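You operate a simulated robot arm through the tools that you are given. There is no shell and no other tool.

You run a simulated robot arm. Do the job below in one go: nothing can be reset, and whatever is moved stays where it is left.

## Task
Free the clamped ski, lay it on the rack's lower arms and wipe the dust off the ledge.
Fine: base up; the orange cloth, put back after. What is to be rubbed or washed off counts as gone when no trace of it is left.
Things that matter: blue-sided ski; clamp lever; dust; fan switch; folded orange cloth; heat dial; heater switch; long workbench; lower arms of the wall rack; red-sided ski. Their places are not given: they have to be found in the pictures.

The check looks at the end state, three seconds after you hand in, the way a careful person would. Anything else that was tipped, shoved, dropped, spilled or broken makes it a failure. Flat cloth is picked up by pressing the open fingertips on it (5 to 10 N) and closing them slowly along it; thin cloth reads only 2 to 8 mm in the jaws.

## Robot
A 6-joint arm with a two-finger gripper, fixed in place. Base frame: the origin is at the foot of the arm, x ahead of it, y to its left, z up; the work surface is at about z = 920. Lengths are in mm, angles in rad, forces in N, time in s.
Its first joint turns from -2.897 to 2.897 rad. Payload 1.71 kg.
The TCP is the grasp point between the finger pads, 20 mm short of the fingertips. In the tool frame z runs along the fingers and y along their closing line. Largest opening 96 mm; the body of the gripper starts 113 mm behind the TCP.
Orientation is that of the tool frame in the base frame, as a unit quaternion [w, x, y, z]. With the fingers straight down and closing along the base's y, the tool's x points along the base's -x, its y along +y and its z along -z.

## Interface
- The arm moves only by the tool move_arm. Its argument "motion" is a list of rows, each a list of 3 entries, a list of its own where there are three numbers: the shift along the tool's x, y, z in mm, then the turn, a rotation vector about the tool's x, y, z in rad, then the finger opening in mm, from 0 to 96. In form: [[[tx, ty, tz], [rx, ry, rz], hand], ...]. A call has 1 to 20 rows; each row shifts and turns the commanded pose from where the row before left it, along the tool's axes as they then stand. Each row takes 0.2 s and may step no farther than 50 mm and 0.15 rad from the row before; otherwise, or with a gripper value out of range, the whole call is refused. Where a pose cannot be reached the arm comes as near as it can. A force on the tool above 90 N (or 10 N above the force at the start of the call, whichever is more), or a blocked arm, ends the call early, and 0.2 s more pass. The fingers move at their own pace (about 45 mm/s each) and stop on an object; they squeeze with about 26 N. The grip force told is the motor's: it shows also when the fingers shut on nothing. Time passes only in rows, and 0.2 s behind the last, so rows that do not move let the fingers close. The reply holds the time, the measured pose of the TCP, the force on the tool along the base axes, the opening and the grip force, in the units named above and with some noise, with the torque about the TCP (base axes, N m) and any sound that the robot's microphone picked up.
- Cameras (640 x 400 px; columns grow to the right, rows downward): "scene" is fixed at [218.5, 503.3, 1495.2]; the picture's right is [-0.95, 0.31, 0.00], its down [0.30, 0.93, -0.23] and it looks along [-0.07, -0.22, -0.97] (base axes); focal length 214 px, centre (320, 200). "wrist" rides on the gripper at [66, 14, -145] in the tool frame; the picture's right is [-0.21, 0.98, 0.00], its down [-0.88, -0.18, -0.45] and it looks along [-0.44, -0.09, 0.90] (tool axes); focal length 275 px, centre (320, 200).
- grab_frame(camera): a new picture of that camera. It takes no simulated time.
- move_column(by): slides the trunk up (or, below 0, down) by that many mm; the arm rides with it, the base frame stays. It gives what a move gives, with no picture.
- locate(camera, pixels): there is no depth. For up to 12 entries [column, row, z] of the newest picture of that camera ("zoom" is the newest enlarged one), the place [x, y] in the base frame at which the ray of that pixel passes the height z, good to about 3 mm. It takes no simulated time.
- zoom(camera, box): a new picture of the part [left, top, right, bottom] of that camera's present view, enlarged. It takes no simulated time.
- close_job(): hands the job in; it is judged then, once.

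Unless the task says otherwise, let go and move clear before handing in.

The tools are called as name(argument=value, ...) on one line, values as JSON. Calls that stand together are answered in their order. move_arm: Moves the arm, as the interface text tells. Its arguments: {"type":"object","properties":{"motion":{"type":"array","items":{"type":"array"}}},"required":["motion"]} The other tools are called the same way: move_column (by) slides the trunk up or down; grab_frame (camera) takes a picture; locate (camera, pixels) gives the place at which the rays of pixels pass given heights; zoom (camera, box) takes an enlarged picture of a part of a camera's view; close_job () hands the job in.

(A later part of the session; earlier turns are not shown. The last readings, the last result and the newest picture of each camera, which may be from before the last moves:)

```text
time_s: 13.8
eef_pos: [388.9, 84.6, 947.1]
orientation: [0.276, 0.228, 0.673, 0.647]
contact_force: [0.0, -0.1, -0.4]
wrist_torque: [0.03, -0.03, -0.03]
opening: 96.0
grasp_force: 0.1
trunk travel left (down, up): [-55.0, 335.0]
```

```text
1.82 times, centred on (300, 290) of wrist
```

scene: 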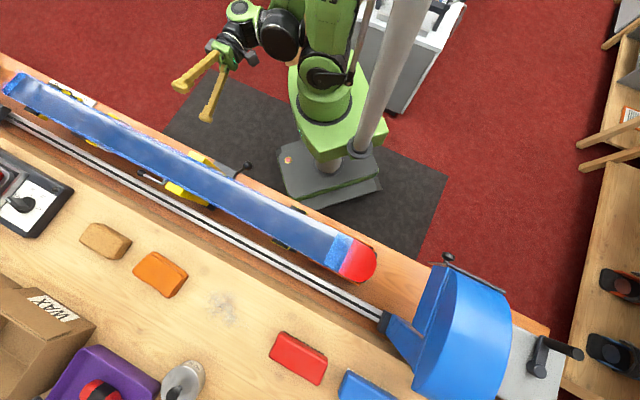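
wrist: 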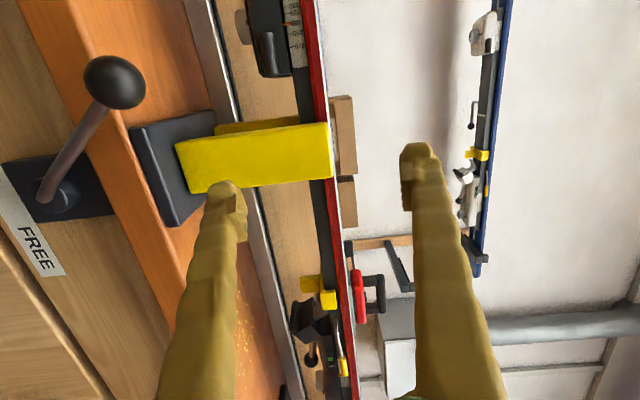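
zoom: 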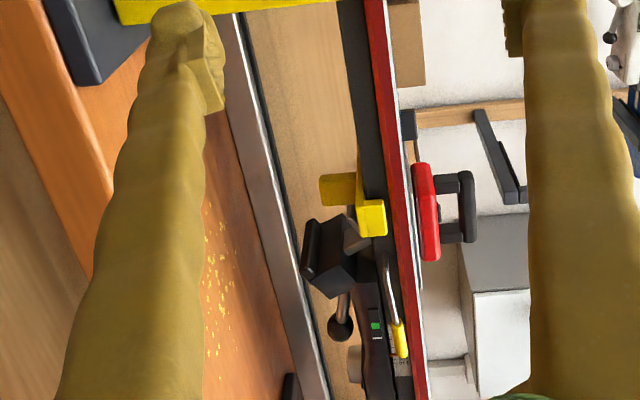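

This side view makes the geometry clear: the lever hub is at (55,190) with the ball at (115,82), "FREE" is on the -u side, and the ski has a dark rail under it between jaw and heel piece (325,180–275), where I can later grip ski plus rail from the side. Now I'll roll the hand so the fingers straddle the lever sideways and pitch it down for a closer look at the lever.

move_arm(motion=[[[0, 0, -30], [0, 0, 0.1373], 96], [[0, 0, 0], [0, 0, 0.1373], 96], [[0, 0, 0], [0, 0, 0.1373], 96], [[0, 0, 0], [0, 0, 0.1373], 96], [[0, 0, 0], [0, 0, 0.1373], 96], [[0, 0, 0], [0, 0, 0.1373], 96], [[0, 0, 0], [0, 0, 0.1373], 96], [[0, 0, 0], [0, 0, 0.1373], 96], [[0, 0, 0], [0, 0, 0.1373], 96], [[0, 0, 0], [0, 0, 0.1373], 96], [[0, 0, 0], [0, 0, 0.1373], 96], [[0, 0, 0], [0, 0, 0.1373], 96], [[0, 0, 0], [-0.049, -0.1, 0], 96], [[0, 0, 0], [0, -0.15, 0], 96], [[0, 0, 0], [0, -0.15, 0], 96], [[0, 0, 0], [0, -0.15, 0], 96], [[0, 0, 0], [0, -0.15, 0], 96], [[0, 0, 0], [0, 0, 0], 96]])

grab_frame(camera="wrist")

grab_frame(camera="scene")

```text
time_s: 17.6
eef_pos: [367.8, 62.1, 948.7]
orientation: [-0.16, 0.838, 0.351, 0.386]
contact_force: [1.1, -0.1, -0.6]
wrist_torque: [0.05, 0.05, 0.09]
opening: 95.9
grasp_force: 0.1
trunk travel left (down, up): [-55.0, 335.0]
```

```text
taken
```

wrist: 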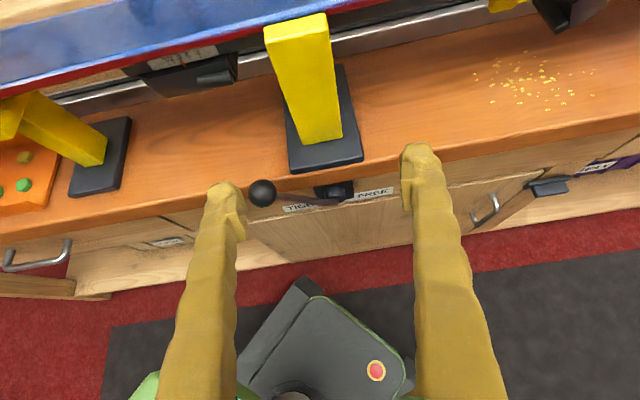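

```text
taken
```

scene: 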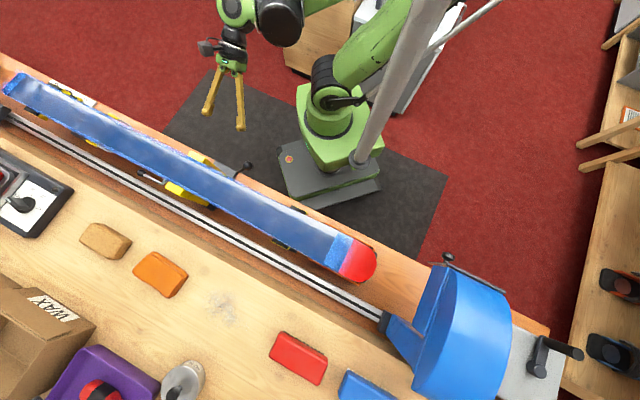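

Now I see the lever clearly: ball at (262,193), hub near (335,190), "TIGHT" at (300,207) and "FREE" at (375,193) to the right (-u). I'll zoom to pin down the hub and its axis.

zoom(camera="wrist", box=[240, 150, 400, 250])

zoom(camera="wrist", box=[0, 40, 200, 165])

zoom(camera="wrist", box=[200, 0, 640, 150])

```text
4.00 times, centred on (320, 200) of wrist
```

zoom: 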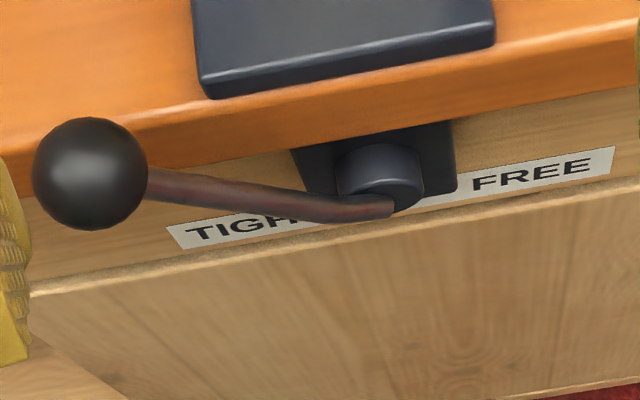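

```text
3.20 times, centred on (100, 102) of wrist
```

zoom: 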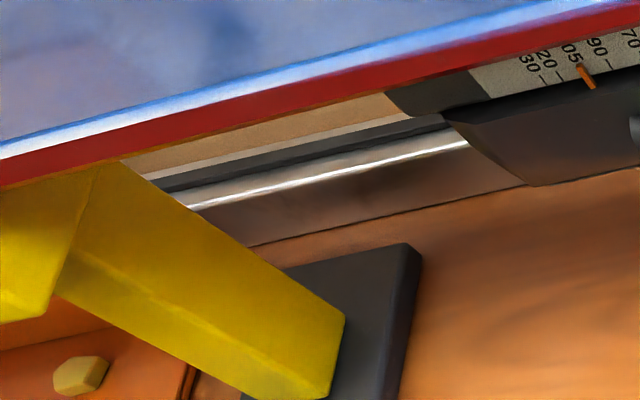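

```text
1.45 times, centred on (420, 75) of wrist
```

zoom: 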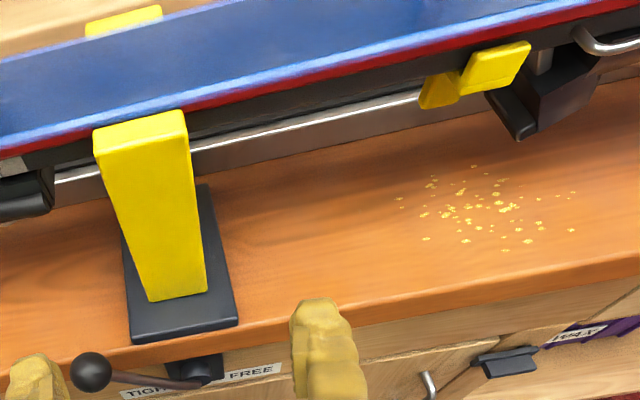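

The hub axis triangulates to about u=-217, z=726, with the ball 126 mm away at u=-143, z=828, leaning 36° to the TIGHT side. I'll move to a pre-position in front of the ball with fingers straddling it.

move_arm(motion=[[[-23.2, -37.5, 20.5], [0, 0, 0], 70], [[-23.2, -37.5, 20.5], [0, 0, 0], 70], [[0, 0, 20], [0, 0, 0], 70], [[0, 0, 0], [0, 0, 0], 70]])

grab_frame(camera="wrist")

```text
time_s: 18.6
eef_pos: [345.3, 125.0, 868.7]
orientation: [-0.163, 0.842, 0.35, 0.378]
contact_force: [3.8, 0.1, 2.3]
wrist_torque: [-0.16, 0.49, 0.3]
opening: 70.0
grasp_force: 0.0
trunk travel left (down, up): [-55.0, 335.0]
```

```text
taken
```

wrist: 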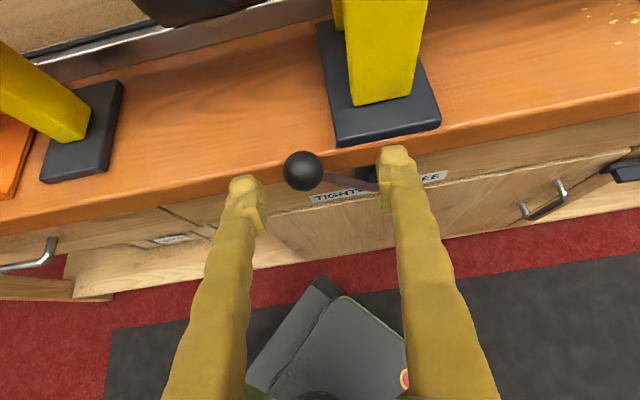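

The arm stopped about 20 mm off the commanded point (u=-158 instead of -143) with a slight reaction, so this fold is near a limit. I'll lift a little and point the hand more steeply down, which keeps the wrist further from the trunk.

move_arm(motion=[[[30, 0, -26], [0, 0, 0], 70], [[0, 0, 0], [0, -0.146, 0], 70], [[0, 0, 0], [0, -0.146, 0], 70], [[0, 0, 0], [0, -0.146, 0], 70], [[0, 0, 0], [0, 0, 0], 70]])

grab_frame(camera="scene")

grab_frame(camera="wrist")

```text
time_s: 19.8
eef_pos: [321.3, 125.3, 913.6]
orientation: [-0.079, 0.901, 0.378, 0.197]
contact_force: [0.4, 0.2, -0.9]
wrist_torque: [0.02, 0.01, 0.03]
opening: 70.0
grasp_force: 0.1
trunk travel left (down, up): [-55.0, 335.0]
```

```text
taken
```

scene: 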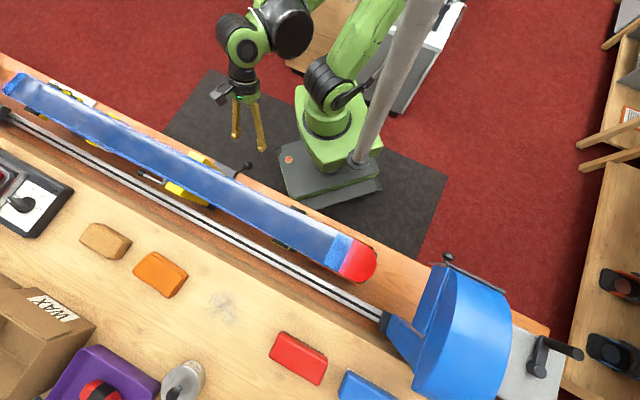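

```text
taken
```

wrist: 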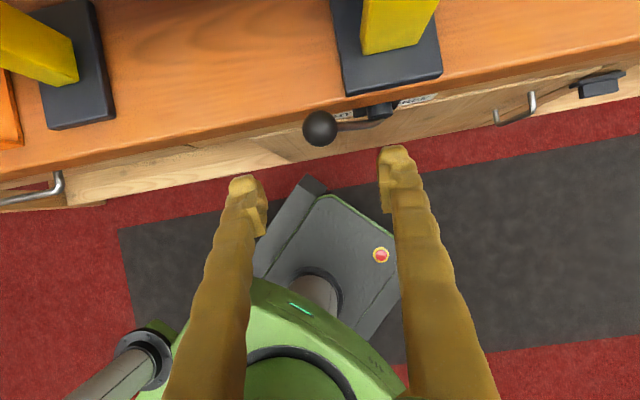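

The arm now tracks well (u=-141), with the ball at (321,128) dead ahead. I descend so the fingers straddle the ball.

move_arm(motion=[[[7.75, 2, 45.5], [0, 0, 0], 70], [[7.75, 2, 45.5], [0, 0, 0], 70], [[0, 0, 0], [0, 0, 0], 70]])

grab_frame(camera="wrist")

```text
time_s: 20.6
eef_pos: [360.3, 159.9, 841.0]
orientation: [-0.078, 0.9, 0.379, 0.199]
contact_force: [-0.5, -0.4, -0.5]
wrist_torque: [0.04, -0.04, -0.01]
opening: 70.1
grasp_force: 0.2
trunk travel left (down, up): [-55.0, 335.0]
```

```text
taken
```

wrist: 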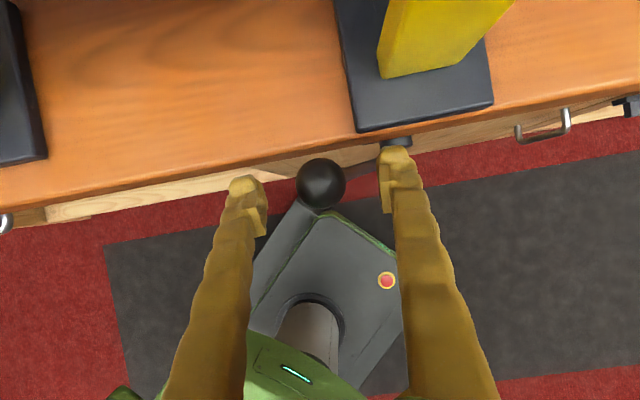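

The ball is centred between the fingers at (321,184). I close to a loose cage (46 mm around the ~38 mm ball) and swing it the first part of the arc toward FREE, checking the forces.

move_arm(motion=[[[0, 0, 0], [0, 0, 0], 46], [[0, 0, 0], [0, 0, 0], 46], [[2.3, 9.4, -5.1], [0, 0, 0], 46], [[2.3, 9.4, -5.1], [0, 0, 0], 46], [[1.65, 10.2, -3.6], [0, 0, 0], 46]])

grab_frame(camera="wrist")

```text
time_s: 21.8
eef_pos: [391.1, 138.2, 849.7]
orientation: [-0.08, 0.902, 0.378, 0.193]
contact_force: [-0.6, 0.0, 0.4]
wrist_torque: [-0.06, -0.03, -0.02]
opening: 46.4
grasp_force: 0.8
trunk travel left (down, up): [-55.0, 335.0]
```

```text
taken
```

wrist: 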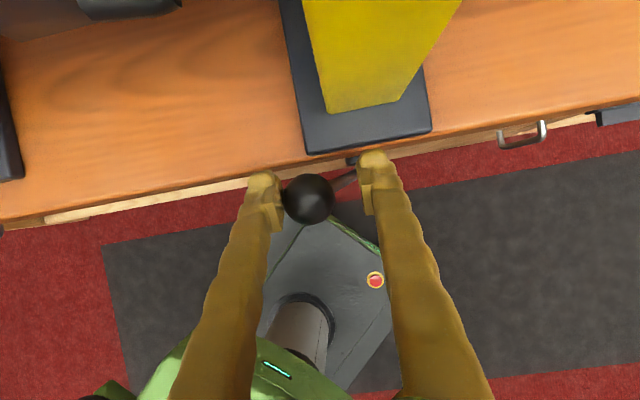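

The ball follows the +u finger ((308,198) in the picture) with almost no force. I continue the arc over the top toward FREE.

move_arm(motion=[[[2.4, 21.2, -5.2], [0, 0, 0], 46], [[0.8, 21.9, -1.7], [0, 0, 0], 46], [[-0.8, 21.9, 1.7], [0, 0, 0], 46], [[-2.4, 21.2, 5.2], [0, 0, 0], 46]])

grab_frame(camera="wrist")

zoom(camera="scene", box=[140, 130, 270, 220])

```text
time_s: 22.8
eef_pos: [450.3, 77.6, 849.5]
orientation: [-0.08, 0.902, 0.378, 0.194]
contact_force: [-0.4, -0.5, -0.2]
wrist_torque: [0.0, -0.05, 0.0]
opening: 46.1
grasp_force: 0.0
trunk travel left (down, up): [-55.0, 335.0]
```

```text
taken
```

wrist: 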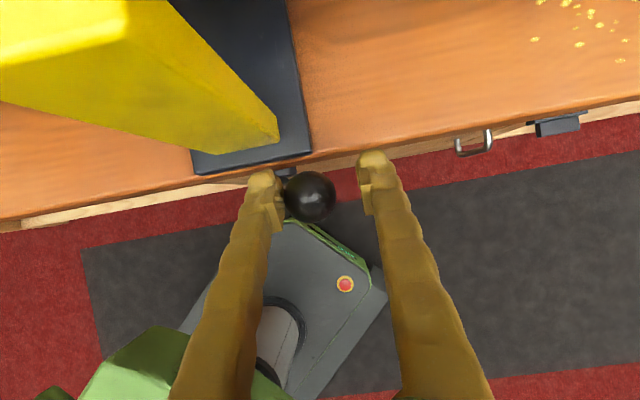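

```text
4.44 times, centred on (205, 175) of scene
```

zoom: 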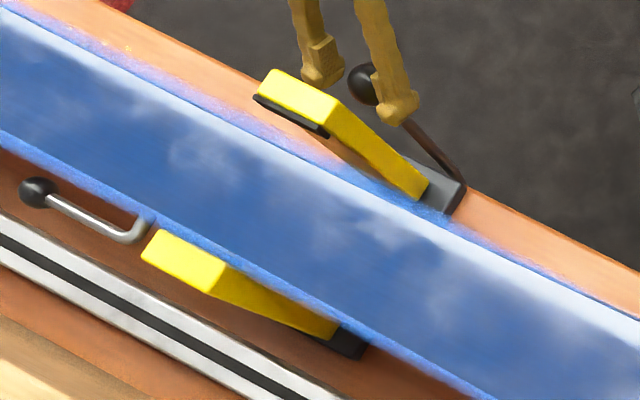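

The near jaw has swung away from the ski in the scene zoom, so the clamp is opening. I keep going to the end of the lever's travel.

move_arm(motion=[[[-3.9, 10, 4.2], [0, 0, 0], 46], [[-3.9, 10, 4.2], [0, 0, 0], 46], [[-3, 11, 6.4], [0, 0, 0], 46], [[0, 0, 0], [0, 0, 0], 46]])

grab_frame(camera="wrist")

zoom(camera="scene", box=[140, 130, 270, 220])

```text
time_s: 23.8
eef_pos: [469.7, 54.6, 830.8]
orientation: [-0.08, 0.902, 0.377, 0.194]
contact_force: [-0.5, -0.5, 0.5]
wrist_torque: [0.02, 0.07, 0.01]
opening: 45.9
grasp_force: 0.1
trunk travel left (down, up): [-55.0, 335.0]
```

```text
taken
```

wrist: 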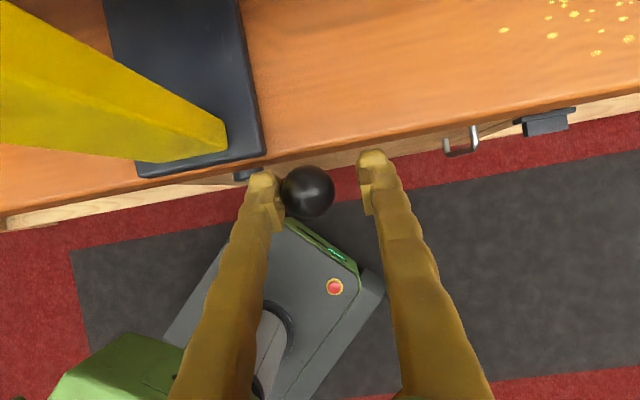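

```text
4.44 times, centred on (205, 175) of scene
```

zoom: 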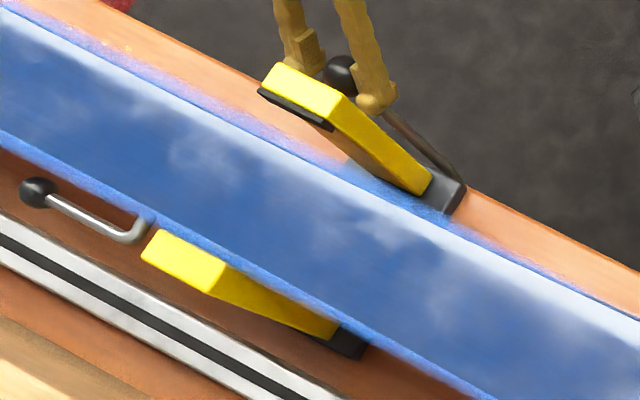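

Still no resistance and the jaw keeps opening, so the stop is not reached. I go on in small steps, easing slightly away from the bench edge.

move_arm(motion=[[[-6.7, 8.3, 5], [0, 0, 0], 46], [[-6.7, 8.3, 5], [0, 0, 0], 46], [[0, 0, 0], [0, 0, 0], 46]])

grab_frame(camera="wrist")

zoom(camera="scene", box=[140, 130, 270, 220])

```text
time_s: 24.6
eef_pos: [470.4, 36.8, 817.2]
orientation: [-0.08, 0.902, 0.378, 0.195]
contact_force: [-15.1, 12.3, 6.3]
wrist_torque: [0.4, 0.29, 0.27]
opening: 59.9
grasp_force: 10.6
trunk travel left (down, up): [-55.0, 335.0]
```

```text
taken
```

wrist: 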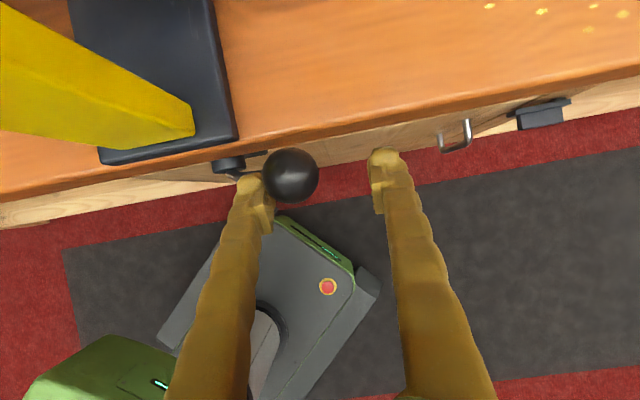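

```text
4.44 times, centred on (205, 175) of scene
```

zoom: 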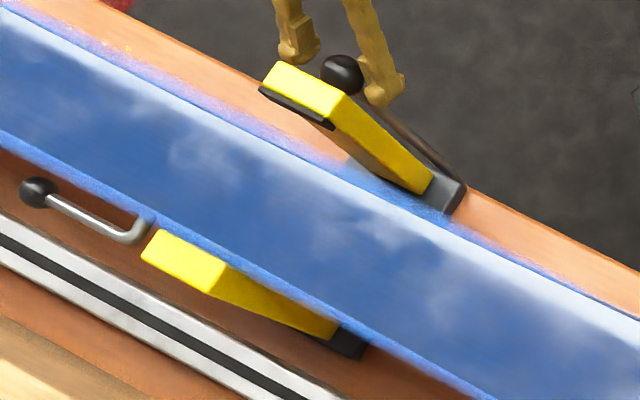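

A 19 N reaction along the bench shows that the lever has reached its FREE stop and the jaw stands clear of the ski. I centre the fingers on the ball again and withdraw upward along the tool axis.

move_arm(motion=[[[0, -9, 0], [0, 0, 0], 60], [[0, 0, 0], [0, 0, 0], 60], [[0, 0, -30], [0, 0, 0], 60], [[0, 0, -45], [0, 0, 0], 60], [[0, 0, -45], [0, 0, 0], 60], [[0, 0, 0], [0, 0, 0], 60]])

grab_frame(camera="wrist")

zoom(camera="scene", box=[100, 110, 270, 220])

```text
time_s: 26.0
eef_pos: [435.2, 10.1, 927.5]
orientation: [-0.081, 0.902, 0.378, 0.193]
contact_force: [-1.0, 0.7, 0.1]
wrist_torque: [0.01, -0.07, -0.03]
opening: 60.1
grasp_force: 0.0
trunk travel left (down, up): [-55.0, 335.0]
```

```text
taken
```

wrist: 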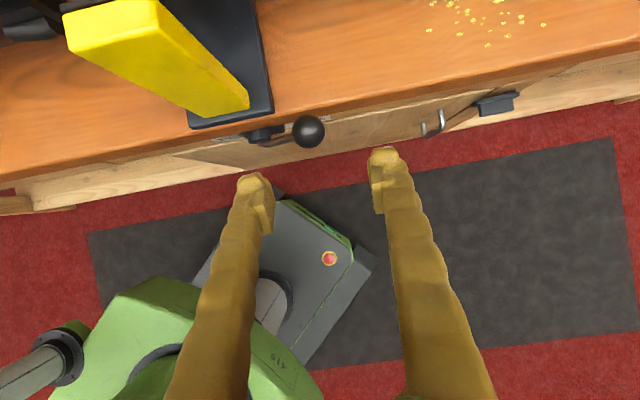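

```text
3.64 times, centred on (185, 165) of scene
```

zoom: 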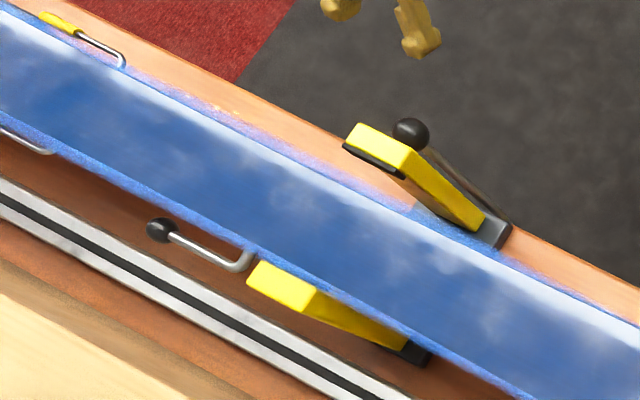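

The lever rests at FREE and the jaw leans clear of the ski. Next I level the hand again (fingers closing vertically) in front of the bare rail section at u≈-305, for a side grip around ski and rail.

move_arm(motion=[[[12, 0, -27], [0, 0.1418, 0], 96], [[0, 0, 0], [0, 0.1418, 0], 96], [[0, 0, 0], [0, 0.1418, 0], 96], [[0, 0, 0], [0, 0.1418, 0], 96], [[0, 0, 0], [0, 0.1418, 0], 96], [[0, 0, 0], [0, 0.1418, 0], 96], [[0, 0, 0], [0, 0.1418, 0], 96], [[0, 0, 0], [0, 0.1418, 0], 96], [[0, 0, 0], [0, 0, -0.1428], 96], [[0, 0, 0], [0, 0, -0.1428], 96], [[0, 0, 0], [0, 0, -0.1428], 96], [[0, 0, 0], [0, 0, -0.1428], 96], [[0, 0, 0], [0, 0, -0.1428], 96], [[0, 0, 0], [0, 0, -0.1428], 96], [[0, 0, 0], [0, 0, -0.1428], 96], [[0, 0, 0], [0, 0, -0.1428], 96], [[0, 0, 0], [0, 0, -0.1428], 96], [[0, 0, 0], [0, 0, -0.1428], 96], [[0, 0, 0], [0, 0, -0.1428], 96]])

grab_frame(camera="wrist")

grab_frame(camera="scene")

```text
time_s: 30.0
eef_pos: [435.0, 8.5, 957.1]
orientation: [0.268, 0.269, 0.659, 0.649]
contact_force: [0.1, 0.3, -0.3]
wrist_torque: [-0.01, 0.0, -0.01]
opening: 96.0
grasp_force: 0.0
trunk travel left (down, up): [-55.0, 335.0]
```

```text
taken
```

wrist: 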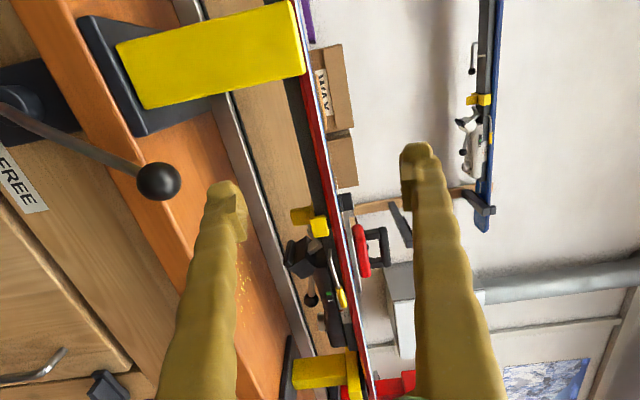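

```text
taken
```

scene: 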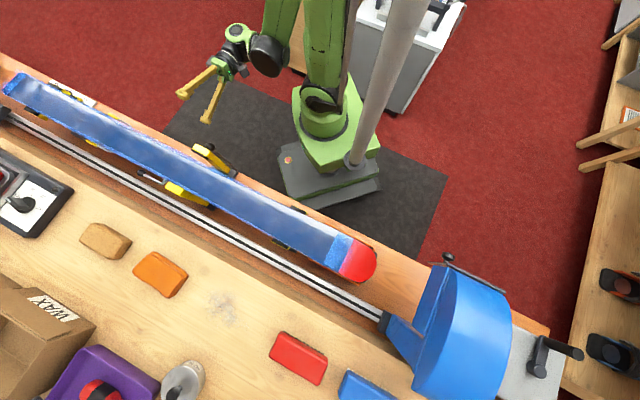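

The hand is level at u≈-304, with the jaw open at (215,60) and the bare rail section visible between it and the yellow heel piece (315,215). I'll zoom in to judge the ski's height relative to the fingers.

zoom(camera="wrist", box=[240, 60, 400, 160])

zoom(camera="wrist", box=[240, 150, 400, 250])

zoom(camera="wrist", box=[240, 240, 400, 400])

```text
4.00 times, centred on (320, 110) of wrist
```

zoom: 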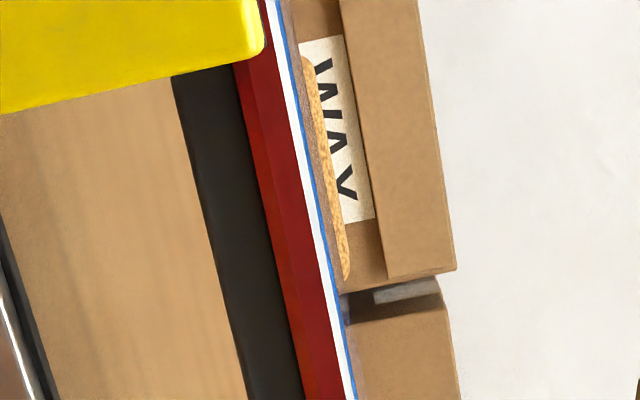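

```text
4.00 times, centred on (320, 200) of wrist
```

zoom: 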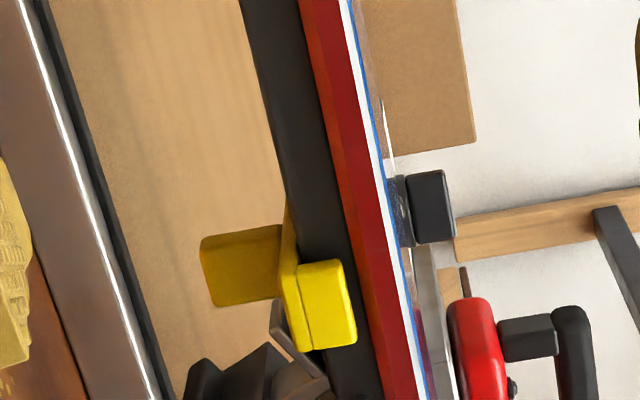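

```text
2.50 times, centred on (320, 320) of wrist
```

zoom: 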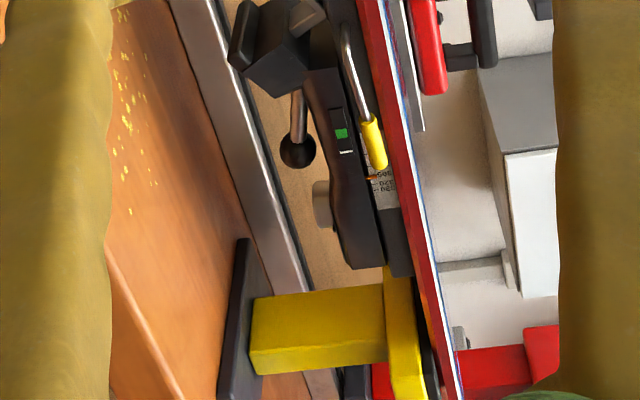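

From the zoom, the base edge lies at z≈960, the ski's lower side at ≈947 and the rail's underside at ≈930, so the grip centre should be z≈945. I lower 12 mm and advance until the tips are just before the ski, then recheck.

move_arm(motion=[[[0, -12, 0], [0, 0, 0], 96], [[0, 0, 40], [0, 0, 0], 96], [[0, 0, 40], [0, 0, 0], 96], [[0, 0, 25], [0, 0, 0], 96], [[0, 0, 0], [0, 0, 0], 96]])

grab_frame(camera="wrist")

zoom(camera="scene", box=[100, 110, 270, 220])

```text
time_s: 31.2
eef_pos: [507.4, 82.4, 943.1]
orientation: [0.267, 0.269, 0.659, 0.649]
contact_force: [0.3, -0.2, 0.0]
wrist_torque: [0.02, 0.03, 0.04]
opening: 95.9
grasp_force: 0.1
trunk travel left (down, up): [-55.0, 335.0]
```

```text
taken
```

wrist: 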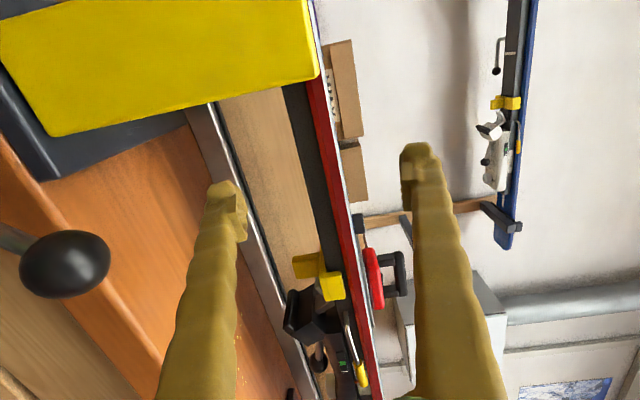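

```text
3.64 times, centred on (185, 165) of scene
```

zoom: 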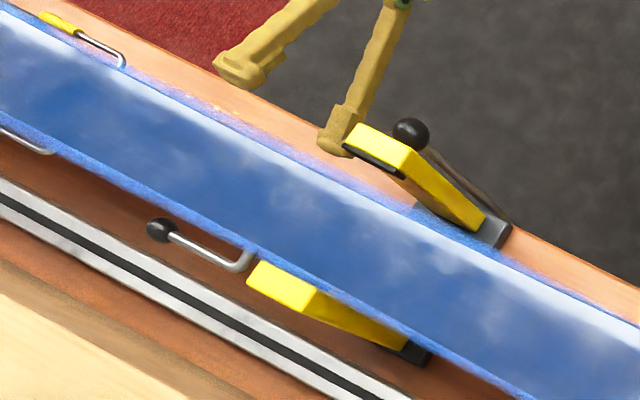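

zoom(camera="wrist", box=[260, 120, 420, 220])

```text
4.00 times, centred on (340, 170) of wrist
```

zoom: 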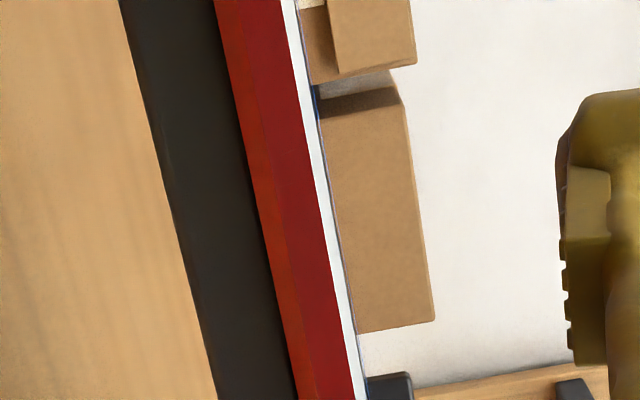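

The ski plus rail now measures base 959.5, rail underside 931, so the centre is 945 against TCP 943. I raise 2 mm, slide the fingers over the ski to its centreline, and close part way.

move_arm(motion=[[[0, 2, 0], [0, 0, 0], 96], [[0, 0, 35], [0, 0, 0], 96], [[0, 0, 34], [0, 0, 0], 96], [[0, 0, 0], [0, 0, 0], 60], [[0, 0, 0], [0, 0, 0], 45], [[0, 0, 0], [0, 0, 0], 45]])

grab_frame(camera="wrist")

zoom(camera="scene", box=[100, 110, 270, 220])

```text
time_s: 32.6
eef_pos: [557.8, 130.9, 942.6]
orientation: [0.267, 0.27, 0.659, 0.649]
contact_force: [-0.7, -0.1, -0.4]
wrist_torque: [0.04, 0.0, 0.03]
opening: 44.9
grasp_force: 0.3
trunk travel left (down, up): [-55.0, 335.0]
```

```text
taken
```

wrist: 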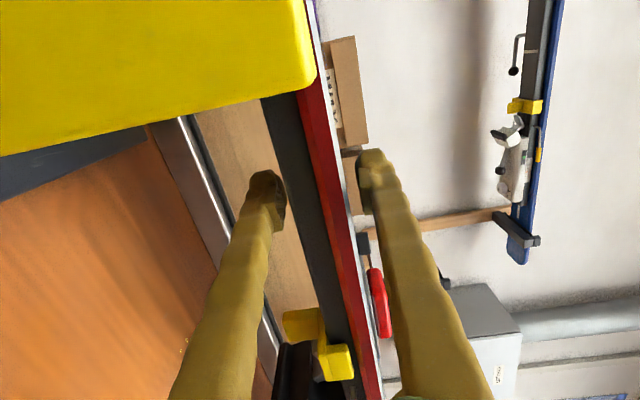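

```text
3.64 times, centred on (185, 165) of scene
```

zoom: 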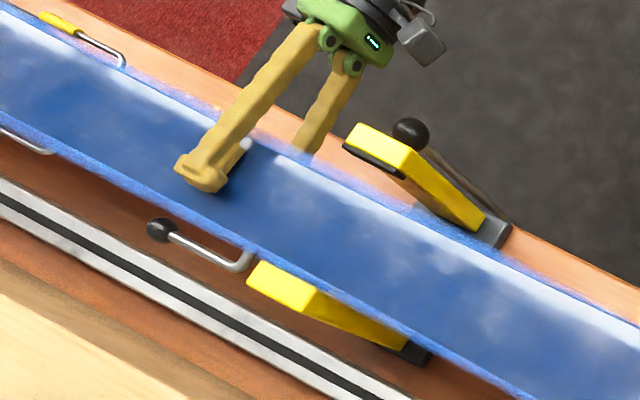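

The fingers straddle ski and rail at u≈-305, n≈485 without contact. I close them fully onto it in place and watch forces.

move_arm(motion=[[[0, 2, 0], [0, 0, 0], 36], [[0, 0, 0], [0, 0, 0], 30], [[0, 0, 0], [0, 0, 0], 24], [[0, 0, 0], [0, 0, 0], 15], [[0, 0, 0], [0, 0, 0], 10], [[0, 0, 0], [0, 0, 0], 10]])

grab_frame(camera="wrist")

grab_frame(camera="scene")

```text
time_s: 34.0
eef_pos: [557.9, 131.9, 945.5]
orientation: [0.266, 0.269, 0.66, 0.649]
contact_force: [0.9, 0.2, -0.8]
wrist_torque: [0.0, 0.01, 0.0]
opening: 29.3
grasp_force: 25.8
trunk travel left (down, up): [-55.0, 335.0]
```

```text
taken
```

wrist: 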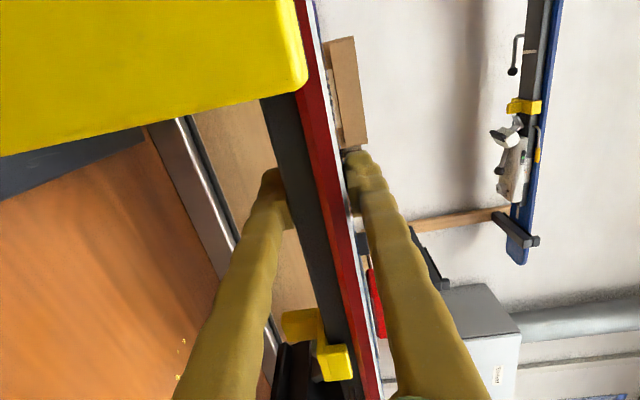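

```text
taken
```

scene: 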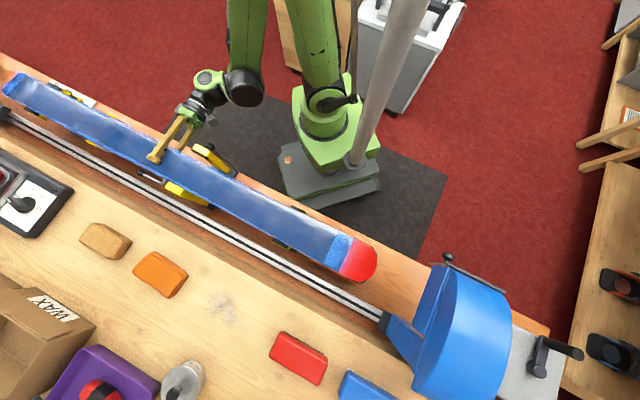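

Grip made: 29.3 mm opening at 25.8 N, matching ski plus rail. I lift by a few millimetres to read weight and balance torque.

move_arm(motion=[[[0, 3, 0], [0, 0, 0], 10], [[0, 3, 0], [0, 0, 0], 10], [[0, 0, 0], [0, 0, 0], 10], [[0, 0, 0], [0, 0, 0], 10]])

grab_frame(camera="wrist")

grab_frame(camera="scene")

```text
time_s: 35.0
eef_pos: [557.2, 132.1, 951.8]
orientation: [0.265, 0.271, 0.659, 0.65]
contact_force: [0.0, 0.0, -11.6]
wrist_torque: [0.06, 0.13, -0.03]
opening: 29.2
grasp_force: 26.5
trunk travel left (down, up): [-55.0, 335.0]
```

```text
taken
```

wrist: 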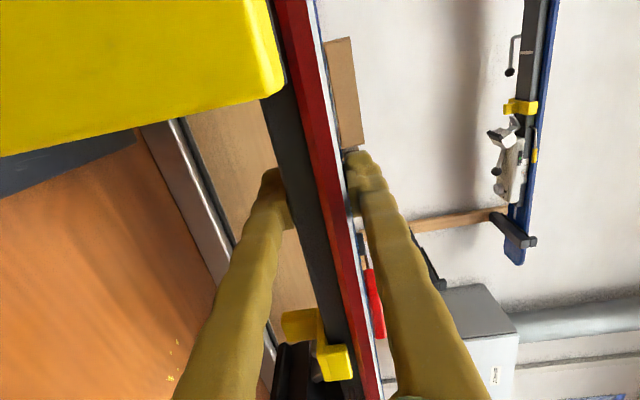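

```text
taken
```

scene: 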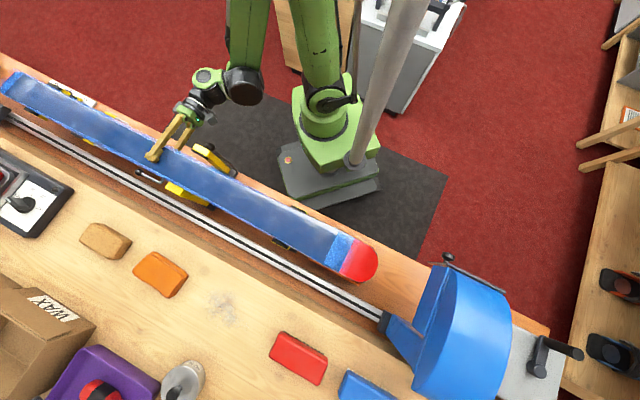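

The load reads 11.6 N, but comparing pictures the tail rose while the tip stayed put in its cradle (tip unchanged at (376,262)), so the ski may be pivoting in the grip. I lift another 12 mm slowly and compare force and torque.

move_arm(motion=[[[0, 4, 0], [0, 0, 0], 10], [[0, 4, 0], [0, 0, 0], 10], [[0, 4, 0], [0, 0, 0], 10], [[0, 0, 0], [0, 0, 0], 10], [[0, 0, 0], [0, 0, 0], 10]])

grab_frame(camera="wrist")

grab_frame(camera="scene")

```text
time_s: 36.2
eef_pos: [557.4, 133.8, 963.3]
orientation: [0.267, 0.27, 0.659, 0.649]
contact_force: [-0.6, -0.3, -12.8]
wrist_torque: [0.06, 0.14, 0.0]
opening: 29.2
grasp_force: 26.3
trunk travel left (down, up): [-55.0, 335.0]
```

```text
taken
```

wrist: 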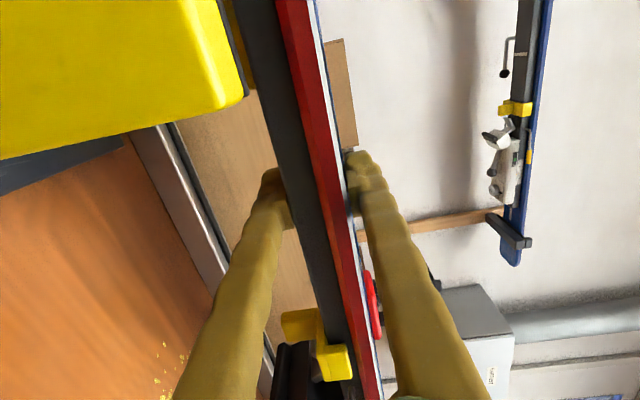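

```text
taken
```

scene: 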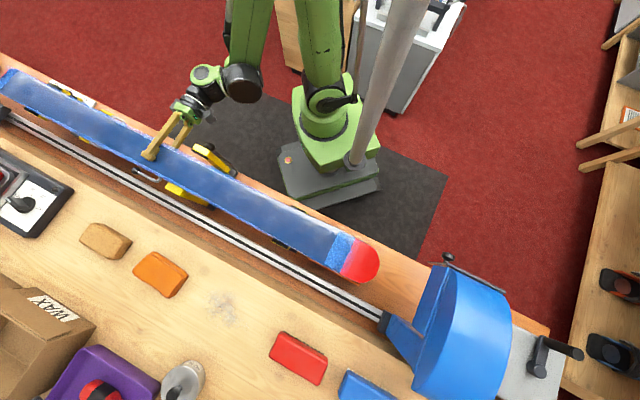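

zoom(camera="wrist", box=[230, 0, 390, 100])

zoom(camera="wrist", box=[260, 300, 420, 400])

zoom(camera="scene", box=[0, 50, 200, 175])

zoom(camera="scene", box=[220, 170, 420, 295])

```text
4.00 times, centred on (310, 50) of wrist
```

zoom: 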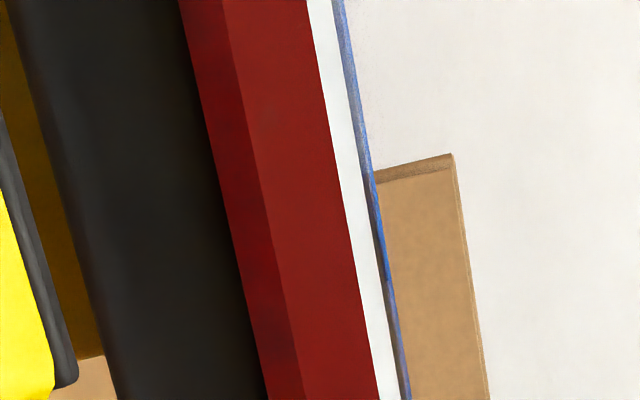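

```text
4.00 times, centred on (340, 350) of wrist
```

zoom: 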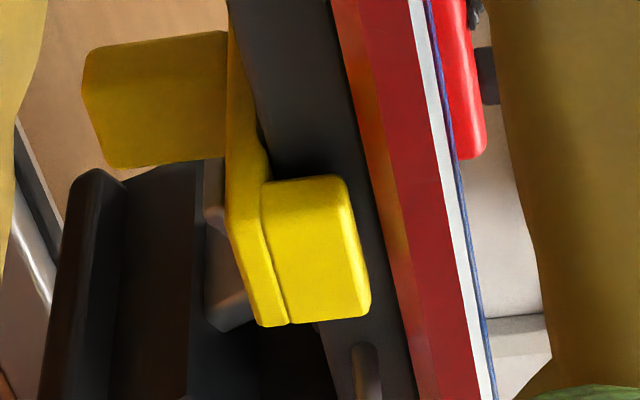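

```text
3.20 times, centred on (100, 112) of scene
```

zoom: 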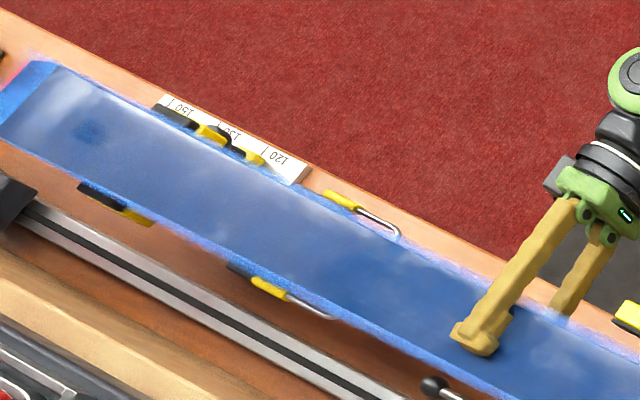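

```text
3.20 times, centred on (320, 232) of scene
```

zoom: 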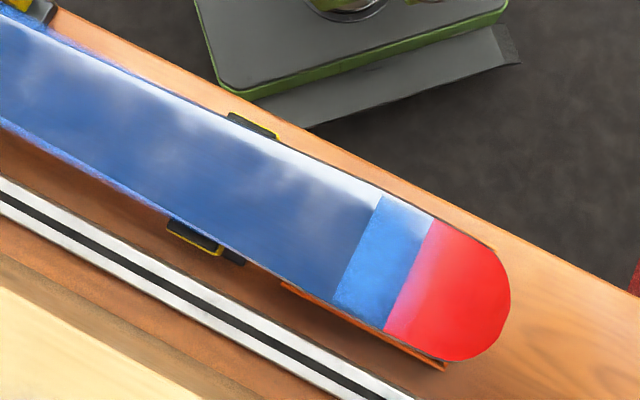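

The ski hangs level (base ≈979–980 at both u=-233 and u=-396), weighing about 12.5 N with its balance point only ~12 mm from the grip. I raise it straight up with the column in steps.

move_column(by=60)

grab_frame(camera="scene")

grab_frame(camera="wrist")

```text
time_s: 37.2
eef_pos: [557.0, 132.5, 1023.2]
orientation: [0.266, 0.271, 0.659, 0.649]
contact_force: [0.1, 0.4, -11.5]
wrist_torque: [0.07, 0.09, 0.0]
opening: 28.9
grasp_force: 26.3
trunk travel left (down, up): [-115.0, 275.0]
```

```text
taken
```

scene: 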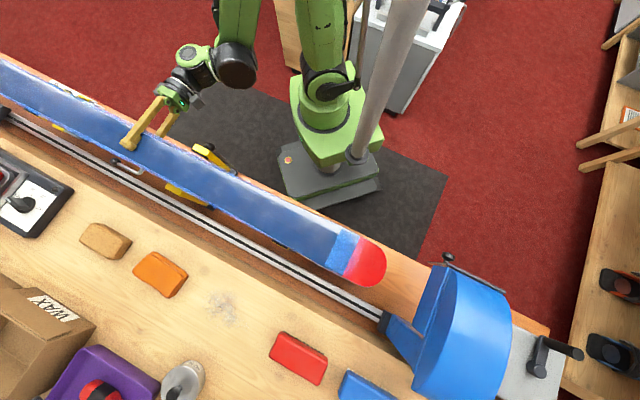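

```text
taken
```

wrist: 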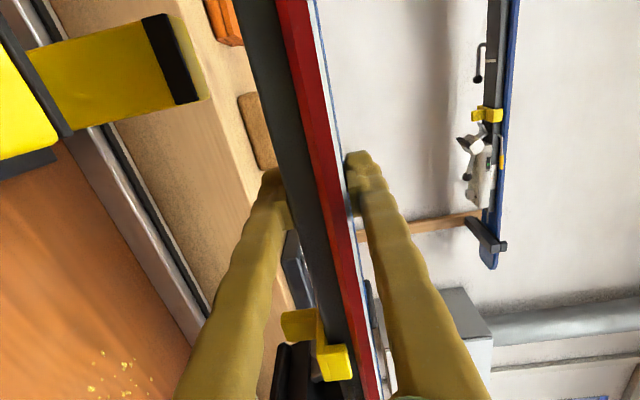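

The ski is steady in the air. Cross-checking views, the lower arm tips sit near n≈825, z≈1127–1134 (u≈98 and ≈-760), so I raise the ski to about z≈1240 before crossing over the lips.

move_column(by=100)

move_column(by=110)

grab_frame(camera="wrist")

grab_frame(camera="scene")

```text
time_s: 38.6
eef_pos: [557.2, 133.1, 1123.5]
orientation: [0.266, 0.27, 0.659, 0.649]
contact_force: [0.7, 0.1, -12.5]
wrist_torque: [0.08, 0.12, 0.03]
opening: 29.1
grasp_force: 25.9
trunk travel left (down, up): [-215.0, 175.0]
```

```text
time_s: 40.0
eef_pos: [557.3, 133.2, 1233.0]
orientation: [0.266, 0.27, 0.659, 0.649]
contact_force: [0.5, 0.0, -11.8]
wrist_torque: [0.09, 0.1, -0.02]
opening: 29.0
grasp_force: 25.8
trunk travel left (down, up): [-325.0, 65.0]
```

```text
taken
```

wrist: 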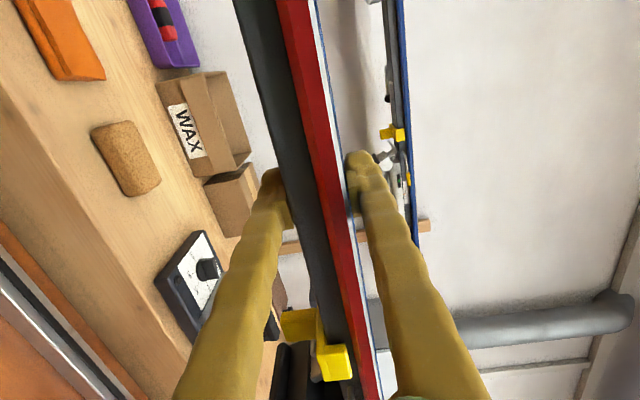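

```text
taken
```

scene: 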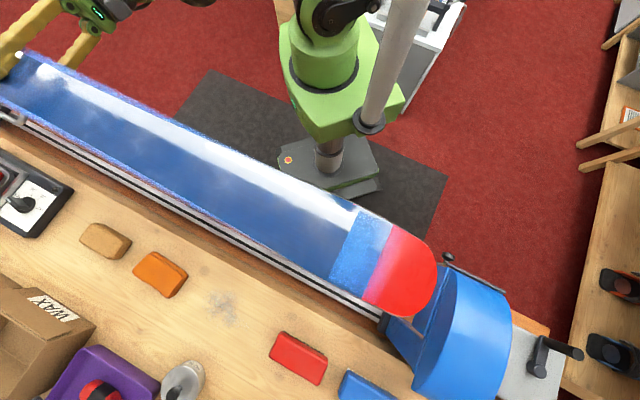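

The ski is at z≈1249 and stable. The blue machine at (440,330) is close to the ski tip in the picture, so I check where its left edge could be at various heights before moving sideways.

locate(camera="scene", pixels=[[385, 325, 920], [385, 325, 1100], [385, 325, 1200], [415, 392, 1000], [415, 392, 1100], [415, 392, 1200], [437, 268, 1000], [437, 268, 1100], [437, 268, 1200], [437, 268, 1245], [410, 310, 1245], [365, 300, 1245]])

zoom(camera="scene", box=[340, 220, 560, 400])

```text
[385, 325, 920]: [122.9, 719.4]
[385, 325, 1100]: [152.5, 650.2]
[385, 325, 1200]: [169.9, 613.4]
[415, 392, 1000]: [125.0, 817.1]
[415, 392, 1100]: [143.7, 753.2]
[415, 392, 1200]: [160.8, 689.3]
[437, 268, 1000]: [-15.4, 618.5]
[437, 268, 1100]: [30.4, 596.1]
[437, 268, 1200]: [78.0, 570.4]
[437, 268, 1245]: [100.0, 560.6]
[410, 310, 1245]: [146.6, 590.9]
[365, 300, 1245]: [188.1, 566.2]
```

```text
2.22 times, centred on (450, 310) of scene
```

zoom: 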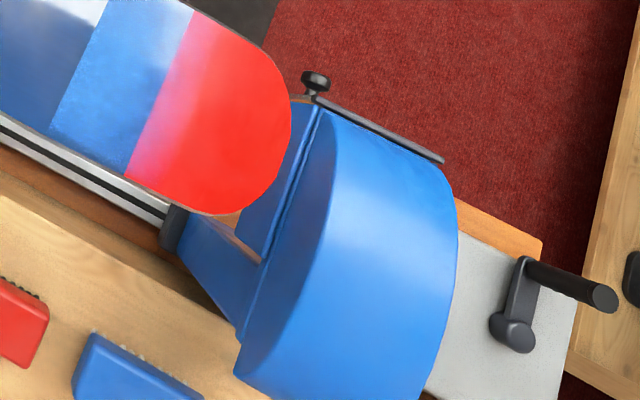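

The ski tip sits at u≈322 and the machine's nearest edge is at u≥345 even if it is this tall, so I first shift 25 mm toward the tail side, then start gliding toward the wall gently.

move_arm(motion=[[[-6, 0, 0], [0, 0, 0], 10], [[-13, 0, 0], [0, 0, 0], 10], [[-6, 0, 4], [0, 0, 0], 10], [[0, 0, 10], [0, 0, 0], 10], [[0, 0, 18], [0, 0, 0], 10], [[0, 0, 24], [0, 0, 0], 10], [[0, 0, 24], [0, 0, 0], 10], [[0, 0, 24], [0, 0, 0], 10], [[0, 0, 24], [0, 0, 0], 10], [[0, 0, 18], [0, 0, 0], 10], [[0, 0, 10], [0, 0, 0], 10], [[0, 0, 4], [0, 0, 0], 10], [[0, 0, 0], [0, 0, 0], 10]])

grab_frame(camera="wrist")

grab_frame(camera="scene")

```text
time_s: 42.8
eef_pos: [687.9, 226.6, 1231.4]
orientation: [0.266, 0.271, 0.66, 0.649]
contact_force: [0.2, -1.0, -11.9]
wrist_torque: [0.08, 0.13, -0.04]
opening: 29.0
grasp_force: 26.2
trunk travel left (down, up): [-325.0, 65.0]
```

```text
taken
```

wrist: 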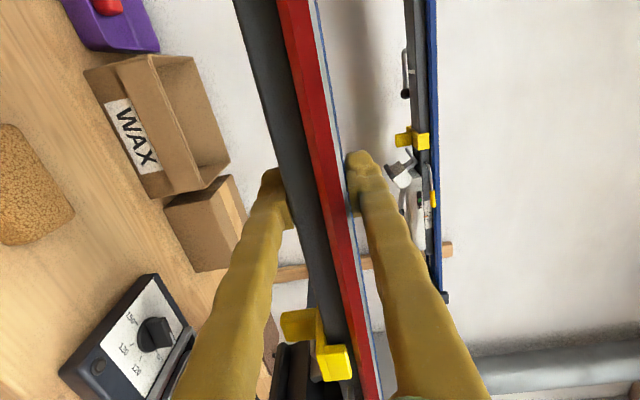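

```text
taken
```

scene: 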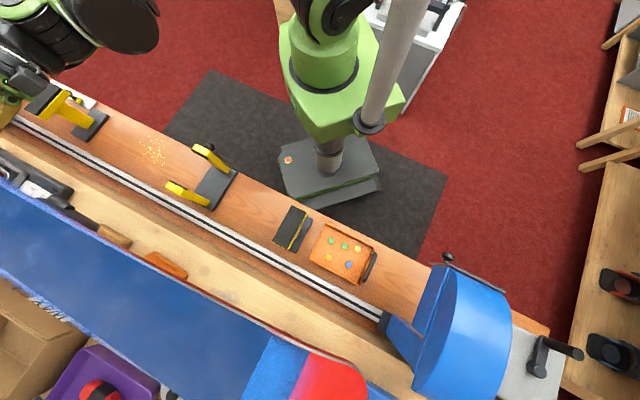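

The ski has moved to n≈644 without disturbance. I zoom into the gaps to spot the left lower arm relative to the ski.

zoom(camera="wrist", box=[240, 230, 400, 400])

zoom(camera="wrist", box=[340, 0, 500, 120])

zoom(camera="wrist", box=[360, 100, 520, 320])

```text
2.35 times, centred on (320, 315) of wrist
```

zoom: 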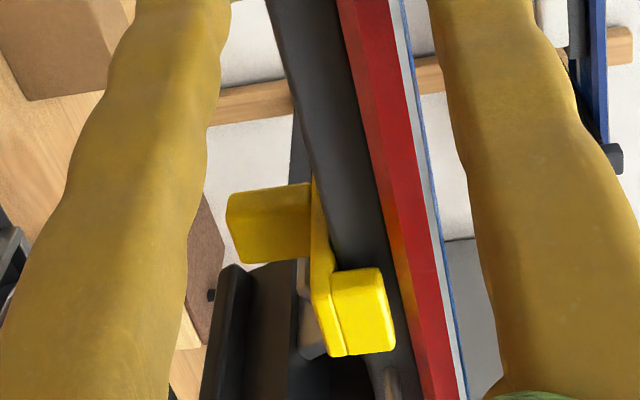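

```text
3.33 times, centred on (420, 60) of wrist
```

zoom: 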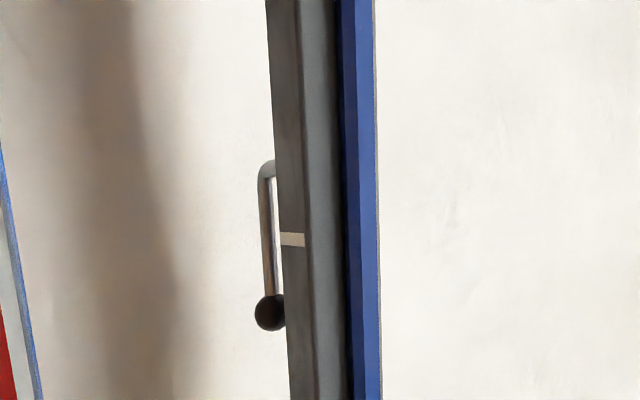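

```text
1.82 times, centred on (440, 210) of wrist
```

zoom: 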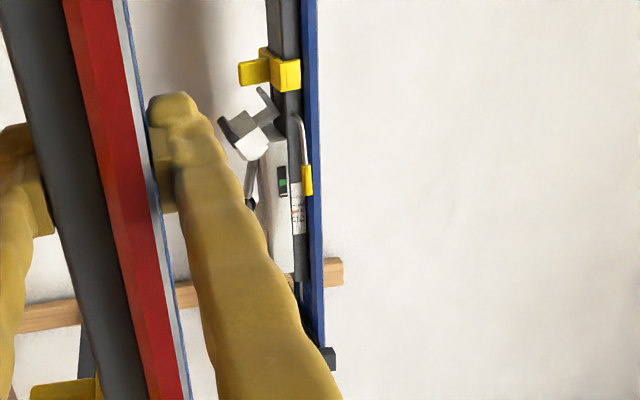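

Clearance to the upper ski's hanging binding (z≈1319) and the lower lips looks fine at this height. I continue another 130 mm toward the wall.

move_arm(motion=[[[0, 0, 4], [0, 0, 0], 10], [[0, 0, 10], [0, 0, 0], 10], [[0, 0, 18], [0, 0, 0], 10], [[0, 0, 22], [0, 0, 0], 10], [[0, 0, 22], [0, 0, 0], 10], [[0, 0, 22], [0, 0, 0], 10], [[0, 0, 18], [0, 0, 0], 10], [[0, 0, 10], [0, 0, 0], 10], [[0, 0, 4], [0, 0, 0], 10], [[0, 0, 0], [0, 0, 0], 10]])

grab_frame(camera="wrist")

grab_frame(camera="scene")

```text
time_s: 45.0
eef_pos: [779.6, 320.7, 1228.9]
orientation: [0.266, 0.271, 0.659, 0.649]
contact_force: [0.4, -0.5, -12.3]
wrist_torque: [0.07, 0.14, 0.03]
opening: 29.1
grasp_force: 26.0
trunk travel left (down, up): [-325.0, 65.0]
```

```text
taken
```

wrist: 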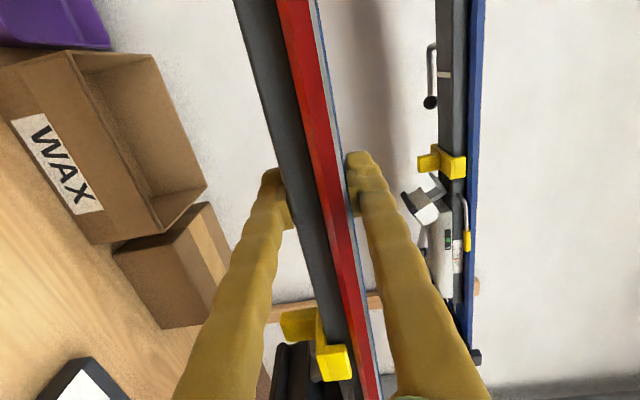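

```text
taken
```

scene: 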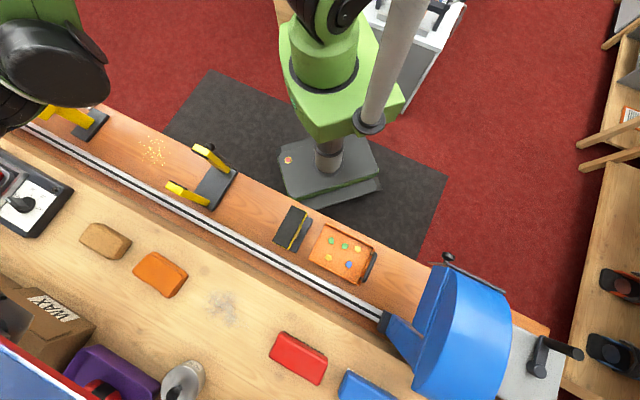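

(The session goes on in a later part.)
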